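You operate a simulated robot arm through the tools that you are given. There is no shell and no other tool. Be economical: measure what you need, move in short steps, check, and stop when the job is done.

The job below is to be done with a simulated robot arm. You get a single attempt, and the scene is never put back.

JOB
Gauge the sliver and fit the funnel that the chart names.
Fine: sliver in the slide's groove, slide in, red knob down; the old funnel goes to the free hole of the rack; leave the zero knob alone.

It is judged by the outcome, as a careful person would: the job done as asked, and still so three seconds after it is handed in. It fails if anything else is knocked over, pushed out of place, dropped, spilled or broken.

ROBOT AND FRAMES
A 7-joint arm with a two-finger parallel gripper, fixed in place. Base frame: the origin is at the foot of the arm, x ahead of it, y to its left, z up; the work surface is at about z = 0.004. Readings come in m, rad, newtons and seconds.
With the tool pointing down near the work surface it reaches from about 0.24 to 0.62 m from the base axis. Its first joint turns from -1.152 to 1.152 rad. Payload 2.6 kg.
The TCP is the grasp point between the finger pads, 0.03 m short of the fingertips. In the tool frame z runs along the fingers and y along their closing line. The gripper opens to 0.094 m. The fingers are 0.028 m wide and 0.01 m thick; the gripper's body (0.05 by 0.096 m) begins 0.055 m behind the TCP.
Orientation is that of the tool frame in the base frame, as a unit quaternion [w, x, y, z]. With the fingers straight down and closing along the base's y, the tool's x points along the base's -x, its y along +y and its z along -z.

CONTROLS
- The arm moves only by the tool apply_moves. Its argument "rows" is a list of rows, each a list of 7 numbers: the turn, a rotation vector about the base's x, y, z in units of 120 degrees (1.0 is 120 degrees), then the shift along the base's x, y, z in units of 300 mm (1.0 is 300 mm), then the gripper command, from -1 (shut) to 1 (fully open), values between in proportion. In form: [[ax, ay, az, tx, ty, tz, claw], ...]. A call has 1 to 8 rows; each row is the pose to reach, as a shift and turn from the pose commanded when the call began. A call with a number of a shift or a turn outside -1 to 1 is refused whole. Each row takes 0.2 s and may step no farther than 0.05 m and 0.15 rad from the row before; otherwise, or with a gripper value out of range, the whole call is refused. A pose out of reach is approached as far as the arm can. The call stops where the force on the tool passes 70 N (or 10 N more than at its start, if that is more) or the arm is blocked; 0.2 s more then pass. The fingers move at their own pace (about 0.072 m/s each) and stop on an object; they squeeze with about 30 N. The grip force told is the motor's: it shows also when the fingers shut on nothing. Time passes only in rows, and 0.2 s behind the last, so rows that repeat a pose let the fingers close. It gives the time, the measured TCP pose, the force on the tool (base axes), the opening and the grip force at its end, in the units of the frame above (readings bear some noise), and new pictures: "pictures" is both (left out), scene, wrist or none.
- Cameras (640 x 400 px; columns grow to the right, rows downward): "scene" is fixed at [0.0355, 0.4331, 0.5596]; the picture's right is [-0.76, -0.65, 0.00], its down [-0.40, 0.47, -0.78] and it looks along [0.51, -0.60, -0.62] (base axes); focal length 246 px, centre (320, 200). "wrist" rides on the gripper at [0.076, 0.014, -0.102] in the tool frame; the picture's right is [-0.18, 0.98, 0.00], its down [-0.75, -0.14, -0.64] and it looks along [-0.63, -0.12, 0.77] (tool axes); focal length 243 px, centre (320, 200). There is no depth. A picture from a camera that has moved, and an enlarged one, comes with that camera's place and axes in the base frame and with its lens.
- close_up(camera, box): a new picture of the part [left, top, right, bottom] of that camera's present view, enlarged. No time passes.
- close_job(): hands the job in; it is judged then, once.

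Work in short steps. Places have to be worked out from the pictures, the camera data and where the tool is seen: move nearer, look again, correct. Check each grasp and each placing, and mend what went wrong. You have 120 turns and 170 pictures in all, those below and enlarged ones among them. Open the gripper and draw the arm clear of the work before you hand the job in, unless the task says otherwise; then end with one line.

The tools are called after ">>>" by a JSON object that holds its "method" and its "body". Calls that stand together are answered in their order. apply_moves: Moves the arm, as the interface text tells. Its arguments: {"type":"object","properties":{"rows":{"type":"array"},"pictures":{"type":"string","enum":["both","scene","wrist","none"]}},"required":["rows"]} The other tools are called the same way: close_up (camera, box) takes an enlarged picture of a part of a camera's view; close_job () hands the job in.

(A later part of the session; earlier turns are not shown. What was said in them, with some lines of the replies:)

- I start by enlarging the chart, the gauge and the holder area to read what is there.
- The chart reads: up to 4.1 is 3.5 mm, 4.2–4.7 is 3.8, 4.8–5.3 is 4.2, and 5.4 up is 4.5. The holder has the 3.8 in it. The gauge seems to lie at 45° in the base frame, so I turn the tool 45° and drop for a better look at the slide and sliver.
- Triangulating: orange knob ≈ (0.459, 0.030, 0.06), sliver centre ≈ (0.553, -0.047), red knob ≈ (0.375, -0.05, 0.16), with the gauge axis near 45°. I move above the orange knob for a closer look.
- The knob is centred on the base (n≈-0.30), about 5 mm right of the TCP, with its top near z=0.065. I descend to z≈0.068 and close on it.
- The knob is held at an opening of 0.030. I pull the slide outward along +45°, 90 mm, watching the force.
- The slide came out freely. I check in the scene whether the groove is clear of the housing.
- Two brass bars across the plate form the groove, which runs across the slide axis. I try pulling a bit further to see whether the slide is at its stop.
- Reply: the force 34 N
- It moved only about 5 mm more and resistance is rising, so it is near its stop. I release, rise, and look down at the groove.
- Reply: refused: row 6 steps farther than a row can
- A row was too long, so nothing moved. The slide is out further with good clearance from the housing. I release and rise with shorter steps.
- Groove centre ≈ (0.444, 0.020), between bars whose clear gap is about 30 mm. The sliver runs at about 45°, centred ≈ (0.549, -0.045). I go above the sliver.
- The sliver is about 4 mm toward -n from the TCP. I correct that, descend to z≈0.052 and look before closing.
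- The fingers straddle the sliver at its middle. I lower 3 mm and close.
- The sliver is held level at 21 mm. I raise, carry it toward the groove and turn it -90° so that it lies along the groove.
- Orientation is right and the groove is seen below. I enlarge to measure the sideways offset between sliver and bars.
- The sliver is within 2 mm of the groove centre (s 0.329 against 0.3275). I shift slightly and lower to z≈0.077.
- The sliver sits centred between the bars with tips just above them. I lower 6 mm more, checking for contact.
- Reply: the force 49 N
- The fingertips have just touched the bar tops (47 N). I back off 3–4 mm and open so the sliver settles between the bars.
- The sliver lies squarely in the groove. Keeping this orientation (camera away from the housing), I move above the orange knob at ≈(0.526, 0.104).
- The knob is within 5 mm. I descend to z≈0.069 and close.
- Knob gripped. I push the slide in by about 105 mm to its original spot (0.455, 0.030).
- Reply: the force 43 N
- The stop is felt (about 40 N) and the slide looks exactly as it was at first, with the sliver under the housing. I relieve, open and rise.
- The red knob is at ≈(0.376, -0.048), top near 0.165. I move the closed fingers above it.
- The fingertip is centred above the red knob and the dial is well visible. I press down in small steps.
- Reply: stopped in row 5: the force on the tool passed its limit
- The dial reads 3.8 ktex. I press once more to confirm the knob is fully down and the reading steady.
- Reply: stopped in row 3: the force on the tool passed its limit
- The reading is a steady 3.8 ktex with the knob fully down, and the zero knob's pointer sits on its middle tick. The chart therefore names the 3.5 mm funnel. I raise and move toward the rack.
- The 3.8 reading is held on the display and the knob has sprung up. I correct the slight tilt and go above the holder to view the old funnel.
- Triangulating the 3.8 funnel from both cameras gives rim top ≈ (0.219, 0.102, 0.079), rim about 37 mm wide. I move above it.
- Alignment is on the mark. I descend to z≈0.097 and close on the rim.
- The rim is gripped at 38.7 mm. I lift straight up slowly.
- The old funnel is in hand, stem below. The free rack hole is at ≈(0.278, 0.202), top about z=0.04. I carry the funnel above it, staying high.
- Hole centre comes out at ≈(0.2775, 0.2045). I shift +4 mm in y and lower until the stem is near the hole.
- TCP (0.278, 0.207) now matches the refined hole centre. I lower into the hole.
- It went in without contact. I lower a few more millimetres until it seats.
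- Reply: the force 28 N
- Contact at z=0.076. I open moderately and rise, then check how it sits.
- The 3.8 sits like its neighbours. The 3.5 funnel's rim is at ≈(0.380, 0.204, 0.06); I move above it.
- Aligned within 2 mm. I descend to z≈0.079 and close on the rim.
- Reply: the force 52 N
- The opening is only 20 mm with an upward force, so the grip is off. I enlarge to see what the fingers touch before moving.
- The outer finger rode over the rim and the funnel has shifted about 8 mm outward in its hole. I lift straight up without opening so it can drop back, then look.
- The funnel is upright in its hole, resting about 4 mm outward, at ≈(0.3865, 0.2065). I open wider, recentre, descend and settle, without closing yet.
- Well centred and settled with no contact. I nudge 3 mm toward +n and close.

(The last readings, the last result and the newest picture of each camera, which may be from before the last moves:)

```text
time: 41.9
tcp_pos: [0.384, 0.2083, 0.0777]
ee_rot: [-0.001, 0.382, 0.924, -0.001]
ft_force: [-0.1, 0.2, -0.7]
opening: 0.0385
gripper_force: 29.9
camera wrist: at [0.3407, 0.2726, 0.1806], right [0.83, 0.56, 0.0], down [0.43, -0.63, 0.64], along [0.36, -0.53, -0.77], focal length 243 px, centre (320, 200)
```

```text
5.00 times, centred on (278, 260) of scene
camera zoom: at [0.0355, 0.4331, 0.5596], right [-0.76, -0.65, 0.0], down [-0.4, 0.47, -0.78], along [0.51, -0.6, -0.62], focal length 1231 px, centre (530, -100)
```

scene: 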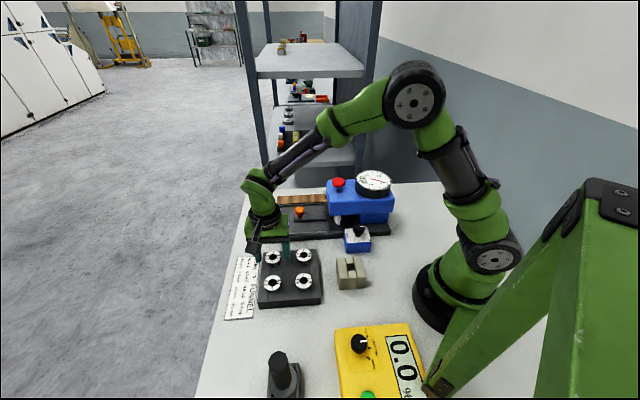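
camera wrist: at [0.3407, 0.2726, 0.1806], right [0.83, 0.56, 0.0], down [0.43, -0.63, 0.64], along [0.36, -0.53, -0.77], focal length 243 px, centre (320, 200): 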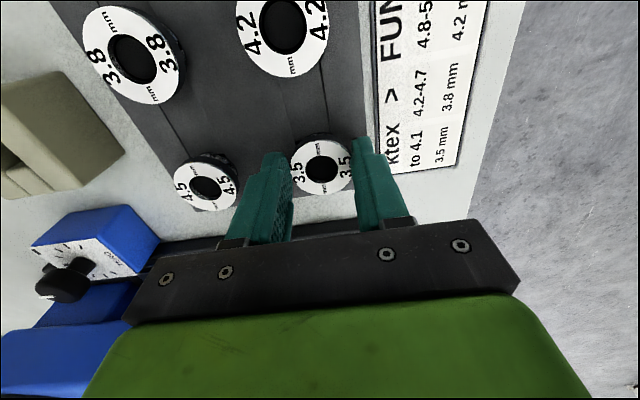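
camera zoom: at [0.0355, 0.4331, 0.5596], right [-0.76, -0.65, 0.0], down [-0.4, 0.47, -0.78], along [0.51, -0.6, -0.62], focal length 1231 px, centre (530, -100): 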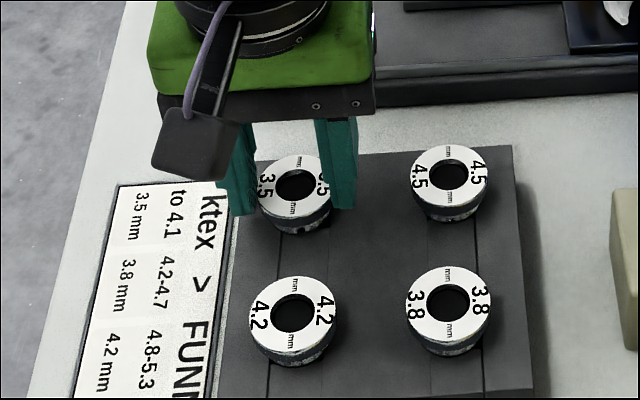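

Gripped at 38.5 mm, the same as the other rim. I lift straight up.

>>> {"method": "apply_moves", "body": {"rows": [[0, 0, 0, 0, 0, 0.04, -1], [0, 0, 0, 0, 0, 0.1, -1], [0, 0, 0, 0, 0, 0.2, -1], [0, 0, 0, 0, 0, 0.3, -1], [0, 0, 0, 0, 0, 0.4, -1]]}}

>>> {"method": "close_up", "body": {"camera": "scene", "box": [230, 180, 342, 280]}}

```text
time: 43.1
tcp_pos: [0.3844, 0.2069, 0.1984]
ee_rot: [-0.002, 0.382, 0.924, -0.002]
ft_force: [-0.7, -0.6, -1.1]
opening: 0.0386
gripper_force: 29.3
camera wrist: at [0.3415, 0.2724, 0.3009], right [0.82, 0.57, 0.0], down [0.44, -0.63, 0.64], along [0.36, -0.53, -0.77], focal length 243 px, centre (320, 200)
```

scene: 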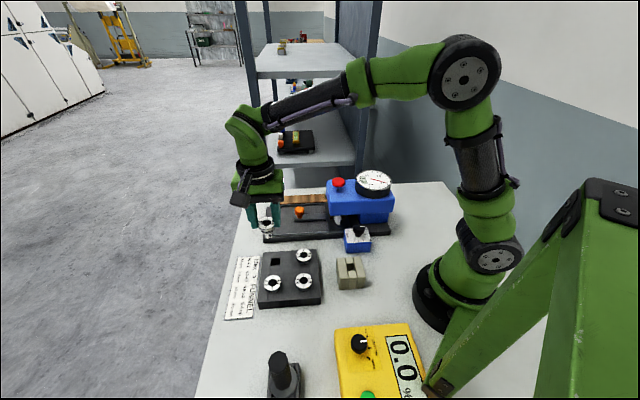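
wrist: 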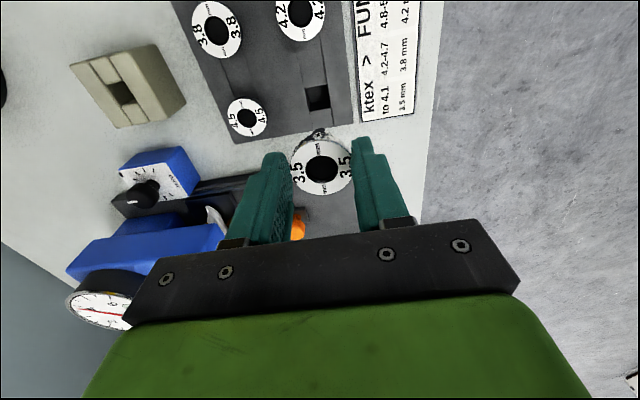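

```text
4.00 times, centred on (286, 230) of scene
camera zoom: at [0.0355, 0.4331, 0.5596], right [-0.76, -0.65, 0.0], down [-0.4, 0.47, -0.78], along [0.51, -0.6, -0.62], focal length 984 px, centre (456, 80)
```

zoom: 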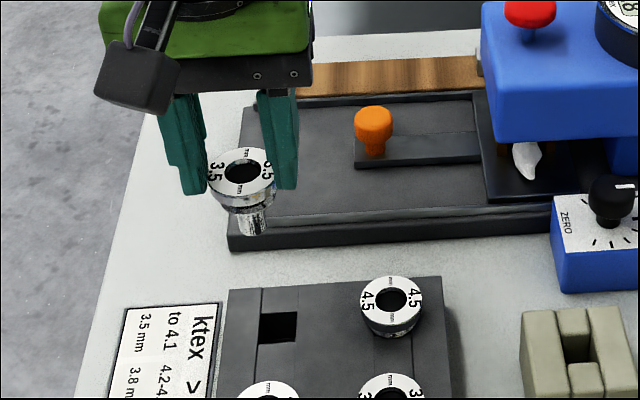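

The 3.5 funnel is in hand and upright. I carry it high over to the holder at ≈(0.2175, 0.1035).

>>> {"method": "apply_moves", "body": {"rows": [[0, 0, 0, -0.11, -0.069, 0, -1], [0, 0, 0, -0.22, -0.138, 0, -1], [0, 0, 0, -0.33, -0.207, 0, -1], [0, 0, 0, -0.44, -0.276, 0, -1], [0, 0, 0, -0.556, -0.345, -0.02, -1], [0, 0, 0, -0.556, -0.345, -0.1, -1]]}}

>>> {"method": "close_up", "body": {"camera": "scene", "box": [300, 200, 412, 300]}}

>>> {"method": "close_up", "body": {"camera": "wrist", "box": [240, 60, 400, 180]}}

```text
time: 44.5
tcp_pos: [0.2184, 0.1044, 0.1687]
ee_rot: [-0.001, 0.383, 0.924, 0.0]
ft_force: [-0.2, 0.3, -2.2]
opening: 0.039
gripper_force: 29.8
camera wrist: at [0.1751, 0.1682, 0.2714], right [0.82, 0.57, 0.0], down [0.43, -0.63, 0.64], along [0.36, -0.53, -0.77], focal length 243 px, centre (320, 200)
```

scene: 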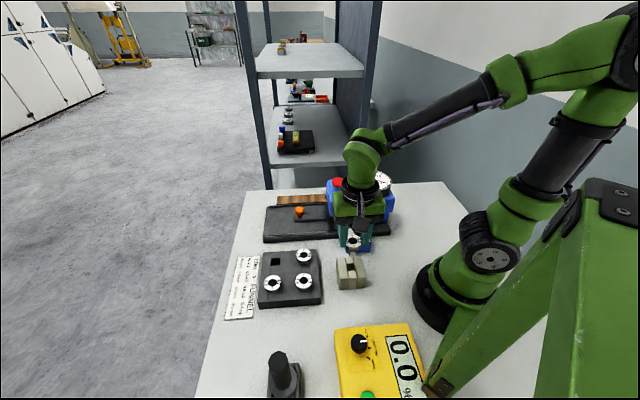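
wrist: 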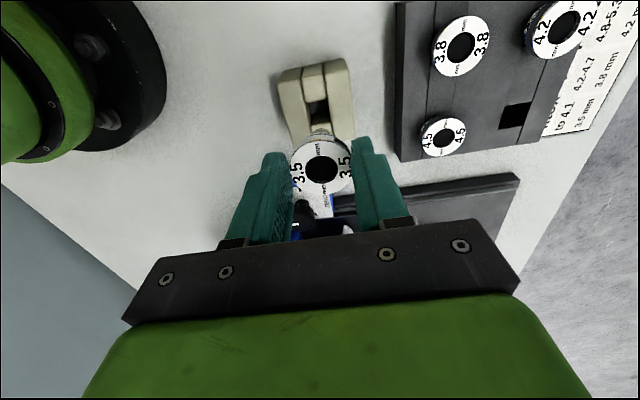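

```text
4.00 times, centred on (356, 250) of scene
camera zoom: at [0.0354, 0.4331, 0.5596], right [-0.76, -0.65, 0.0], down [-0.4, 0.47, -0.78], along [0.51, -0.6, -0.62], focal length 984 px, centre (176, 0)
```

zoom: 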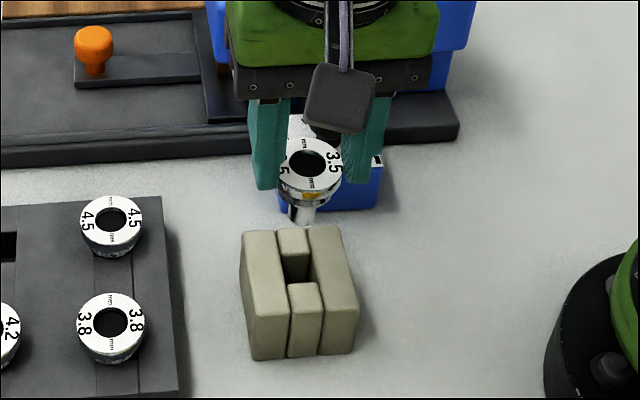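

```text
3.33 times, centred on (320, 120) of wrist
camera zoom: at [0.1751, 0.1682, 0.2714], right [0.82, 0.57, 0.0], down [0.43, -0.63, 0.64], along [0.36, -0.53, -0.77], focal length 809 px, centre (320, 467)
```

zoom: 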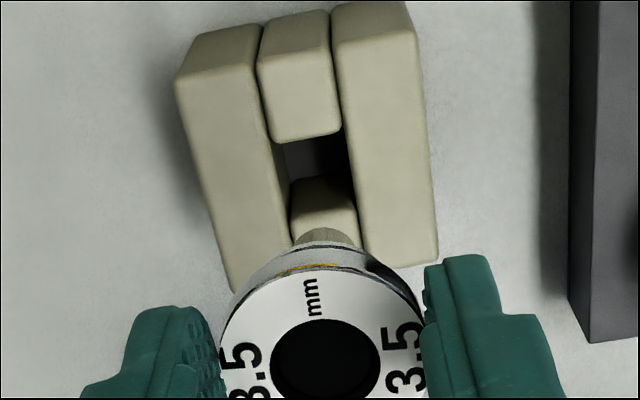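

Combining estimates, the seat wants TCP ≈(0.2167, 0.1036), since the 3.8 was gripped at (0.2172, 0.1028). I adjust slightly and lower to just above the holder.

>>> {"method": "apply_moves", "body": {"rows": [[0, 0, 0, -0.006, -0.003, -0.06, -1], [0, 0, 0, -0.006, -0.003, -0.12, -1], [0, 0, 0, -0.006, -0.003, -0.13, -1]], "pictures": "none"}}

>>> {"method": "close_up", "body": {"camera": "scene", "box": [316, 220, 396, 290]}}

>>> {"method": "close_up", "body": {"camera": "wrist", "box": [240, 60, 400, 180]}}

```text
time: 45.3
tcp_pos: [0.2154, 0.1026, 0.1292]
ee_rot: [0.0, 0.382, 0.924, 0.0]
ft_force: [-0.2, 0.2, -0.7]
opening: 0.0388
gripper_force: 29.9
```

```text
5.71 times, centred on (356, 255) of scene
camera zoom: at [0.0355, 0.4331, 0.5596], right [-0.76, -0.65, 0.0], down [-0.4, 0.47, -0.78], along [0.51, -0.6, -0.62], focal length 1406 px, centre (114, -114)
```

zoom: 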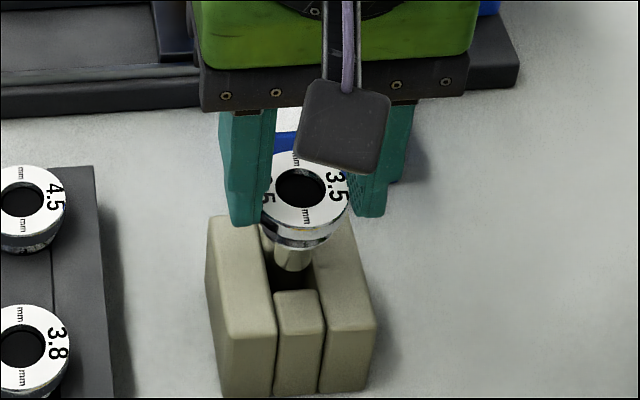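

```text
3.33 times, centred on (320, 120) of wrist
camera zoom: at [0.1725, 0.1678, 0.2316], right [0.83, 0.56, 0.0], down [0.43, -0.63, 0.64], along [0.36, -0.53, -0.77], focal length 809 px, centre (320, 467)
```

zoom: 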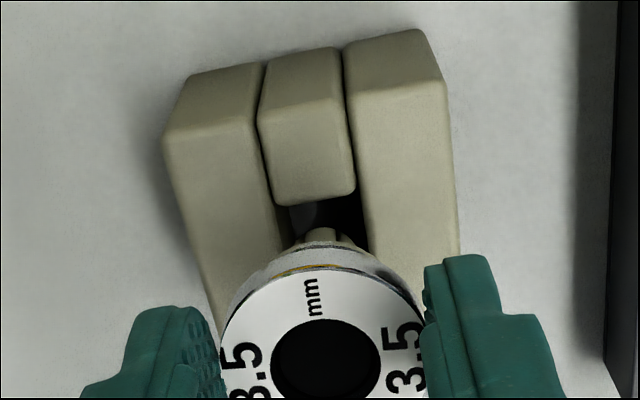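

The stem tip sits over the hole centre in both directions. I lower gently.

>>> {"method": "apply_moves", "body": {"rows": [[0, 0, 0, 0.002, 0.002, -0.02, -1], [0, 0, 0, 0.002, 0.002, -0.04, -1], [0, 0, 0, 0.002, 0.002, -0.06, -1], [0, 0, 0, 0.002, 0.002, -0.075, -1]], "pictures": "none"}}

>>> {"method": "close_up", "body": {"camera": "scene", "box": [316, 220, 396, 290]}}

```text
time: 46.3
tcp_pos: [0.2165, 0.1041, 0.1068]
ee_rot: [-0.001, 0.384, 0.924, -0.001]
ft_force: [-0.5, 0.2, 0.2]
opening: 0.0384
gripper_force: 30.0
```

```text
5.71 times, centred on (356, 255) of scene
camera zoom: at [0.0355, 0.4331, 0.5596], right [-0.76, -0.65, 0.0], down [-0.4, 0.47, -0.78], along [0.51, -0.6, -0.62], focal length 1406 px, centre (114, -114)
```

zoom: 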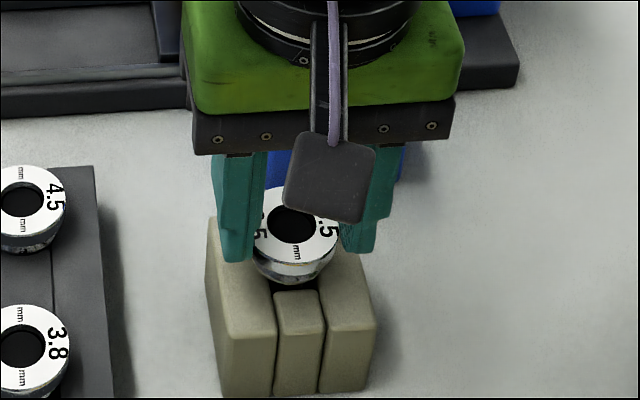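

No contact so far and the stem is in the hole. I continue down until it seats.

>>> {"method": "apply_moves", "body": {"rows": [[0, 0, 0, 0, 0, -0.012, -1], [0, 0, 0, 0, 0, -0.024, -1], [0, 0, 0, 0, 0, -0.033, -1]], "pictures": "none"}}

>>> {"method": "close_up", "body": {"camera": "scene", "box": [316, 220, 396, 290]}}

```text
time: 47.1
tcp_pos: [0.2174, 0.1043, 0.0977]
ee_rot: [-0.001, 0.383, 0.924, -0.001]
ft_force: [-1.0, -0.3, -0.5]
opening: 0.0387
gripper_force: 29.8
```

```text
5.71 times, centred on (356, 255) of scene
camera zoom: at [0.0355, 0.4331, 0.5596], right [-0.76, -0.65, 0.0], down [-0.4, 0.47, -0.78], along [0.51, -0.6, -0.62], focal length 1406 px, centre (114, -114)
```

zoom: 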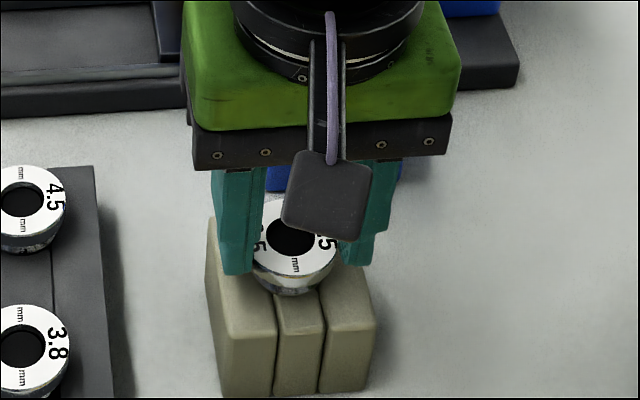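

Nearly seated at z=0.0977 with no force. I go down up to 4 mm more to feel the seat.

>>> {"method": "apply_moves", "body": {"rows": [[0, 0, 0, 0, 0, -0.005, -1], [0, 0, 0, 0, 0, -0.01, -1], [0, 0, 0, 0, 0, -0.013, -1]], "pictures": "none"}}

```text
time: 47.9
tcp_pos: [0.2169, 0.1033, 0.0944]
ee_rot: [-0.001, 0.383, 0.924, -0.001]
ft_force: [-9.5, -8.3, 28.2]
opening: 0.0387
gripper_force: 29.6
```

Seated (28 N up). I ease off, open and rise straight up, then check.

>>> {"method": "apply_moves", "body": {"rows": [[0, 0, 0, 0, 0, 0.005, -1], [0, 0, 0, 0, 0, 0.005, -0.3], [0, 0, 0, 0, 0, 0.005, 0.2], [0, 0, 0, 0, 0, 0.005, 0.2], [0, 0, 0, 0, 0, 0.1, 0.2], [0, 0, 0, 0, 0, 0.2, 0.2], [0, 0, 0, 0.05, -0.05, 0.32, 0.2], [0, 0, 0, 0.16, -0.07, 0.4, 0.2]]}}

>>> {"method": "close_up", "body": {"camera": "scene", "box": [240, 220, 400, 320]}}

>>> {"method": "close_up", "body": {"camera": "scene", "box": [316, 220, 396, 290]}}

```text
time: 49.7
tcp_pos: [0.265, 0.0842, 0.2143]
ee_rot: [-0.002, 0.383, 0.924, -0.001]
ft_force: [-0.3, 0.9, -0.9]
opening: 0.0567
gripper_force: 0.1
camera wrist: at [0.2219, 0.1492, 0.317], right [0.83, 0.56, 0.0], down [0.44, -0.63, 0.64], along [0.36, -0.53, -0.77], focal length 243 px, centre (320, 200)
```

scene: 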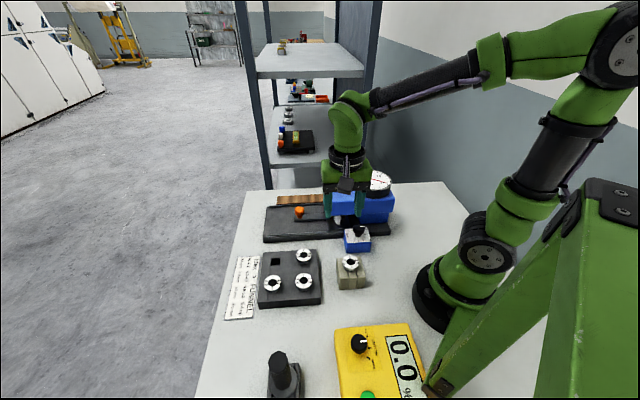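
wrist: 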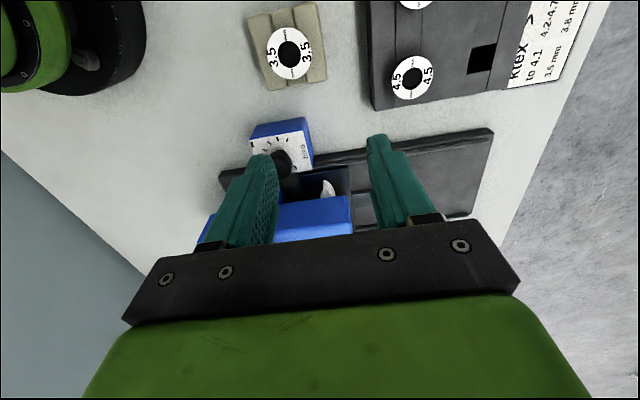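

```text
4.00 times, centred on (320, 270) of scene
camera zoom: at [0.0354, 0.4331, 0.5596], right [-0.76, -0.65, 0.0], down [-0.4, 0.47, -0.78], along [0.51, -0.6, -0.62], focal length 984 px, centre (320, -80)
```

zoom: 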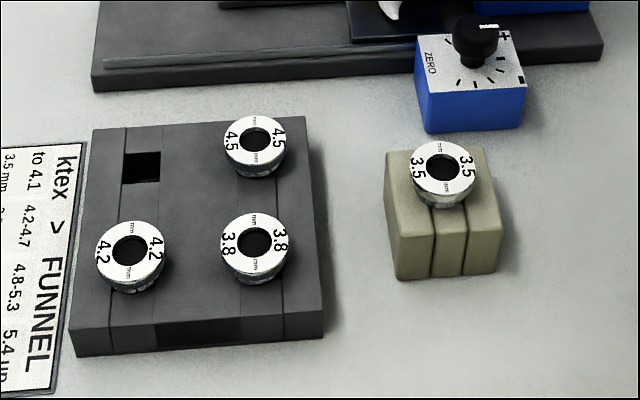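

```text
5.71 times, centred on (356, 255) of scene
camera zoom: at [0.0354, 0.4331, 0.5596], right [-0.76, -0.65, 0.0], down [-0.4, 0.47, -0.78], along [0.51, -0.6, -0.62], focal length 1406 px, centre (114, -114)
```

zoom: 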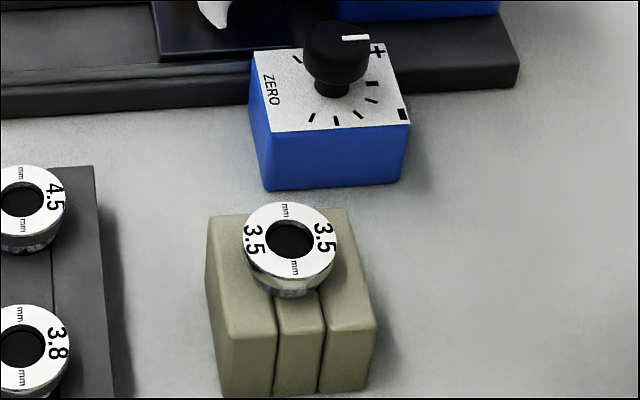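

The 3.5 is seated in the holder and the 3.8 in the rack's former free hole; the zero knob is unchanged. I open the gripper and raise the arm clear.

>>> {"method": "apply_moves", "body": {"rows": [[0, 0, 0, 0.05, -0.03, 0.13, 0.6], [0, 0, 0, 0.1, -0.06, 0.26, 1], [0, 0, 0, 0.15, -0.1, 0.38, 1], [0, 0, 0, 0.15, -0.1, 0.38, 1]], "pictures": "scene"}}

>>> {"method": "close_up", "body": {"camera": "scene", "box": [220, 150, 412, 310]}}

```text
time: 50.7
tcp_pos: [0.3083, 0.0535, 0.3274]
ee_rot: [-0.001, 0.383, 0.924, -0.001]
ft_force: [-0.6, 0.2, 0.2]
opening: 0.0942
gripper_force: 0.0
```

scene: 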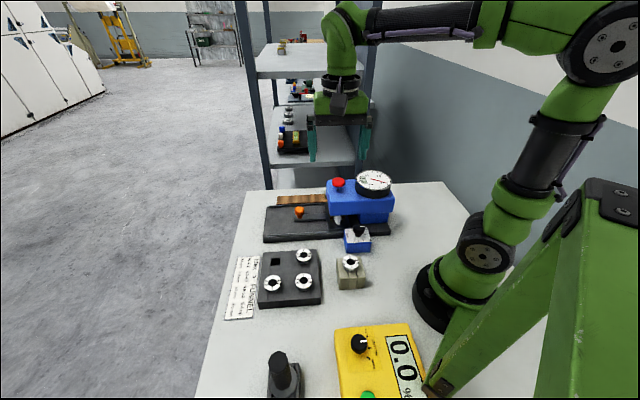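

```text
2.50 times, centred on (316, 230) of scene
camera zoom: at [0.0355, 0.4331, 0.5596], right [-0.76, -0.65, 0.0], down [-0.4, 0.47, -0.78], along [0.51, -0.6, -0.62], focal length 615 px, centre (330, 125)
```

zoom: 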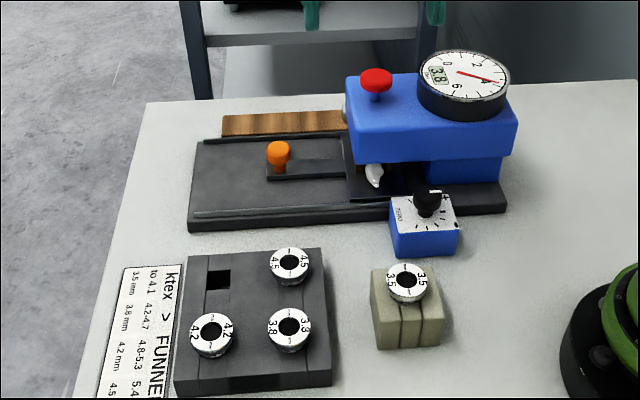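

Everything is in place and the arm is clear, so I hand the job in.

>>> {"method": "close_job", "body": {}}

```text
The job is handed in.
```

The sliver gauged 3.8 ktex, so I fitted the 3.5 mm funnel the chart names in the holder and put the old 3.8 mm funnel in the rack's free hole; the zero knob was not touched, and the 3.5 mm funnel was knocked a few millimetres sideways in its rack hole on the first grip, but came out upright on the second.
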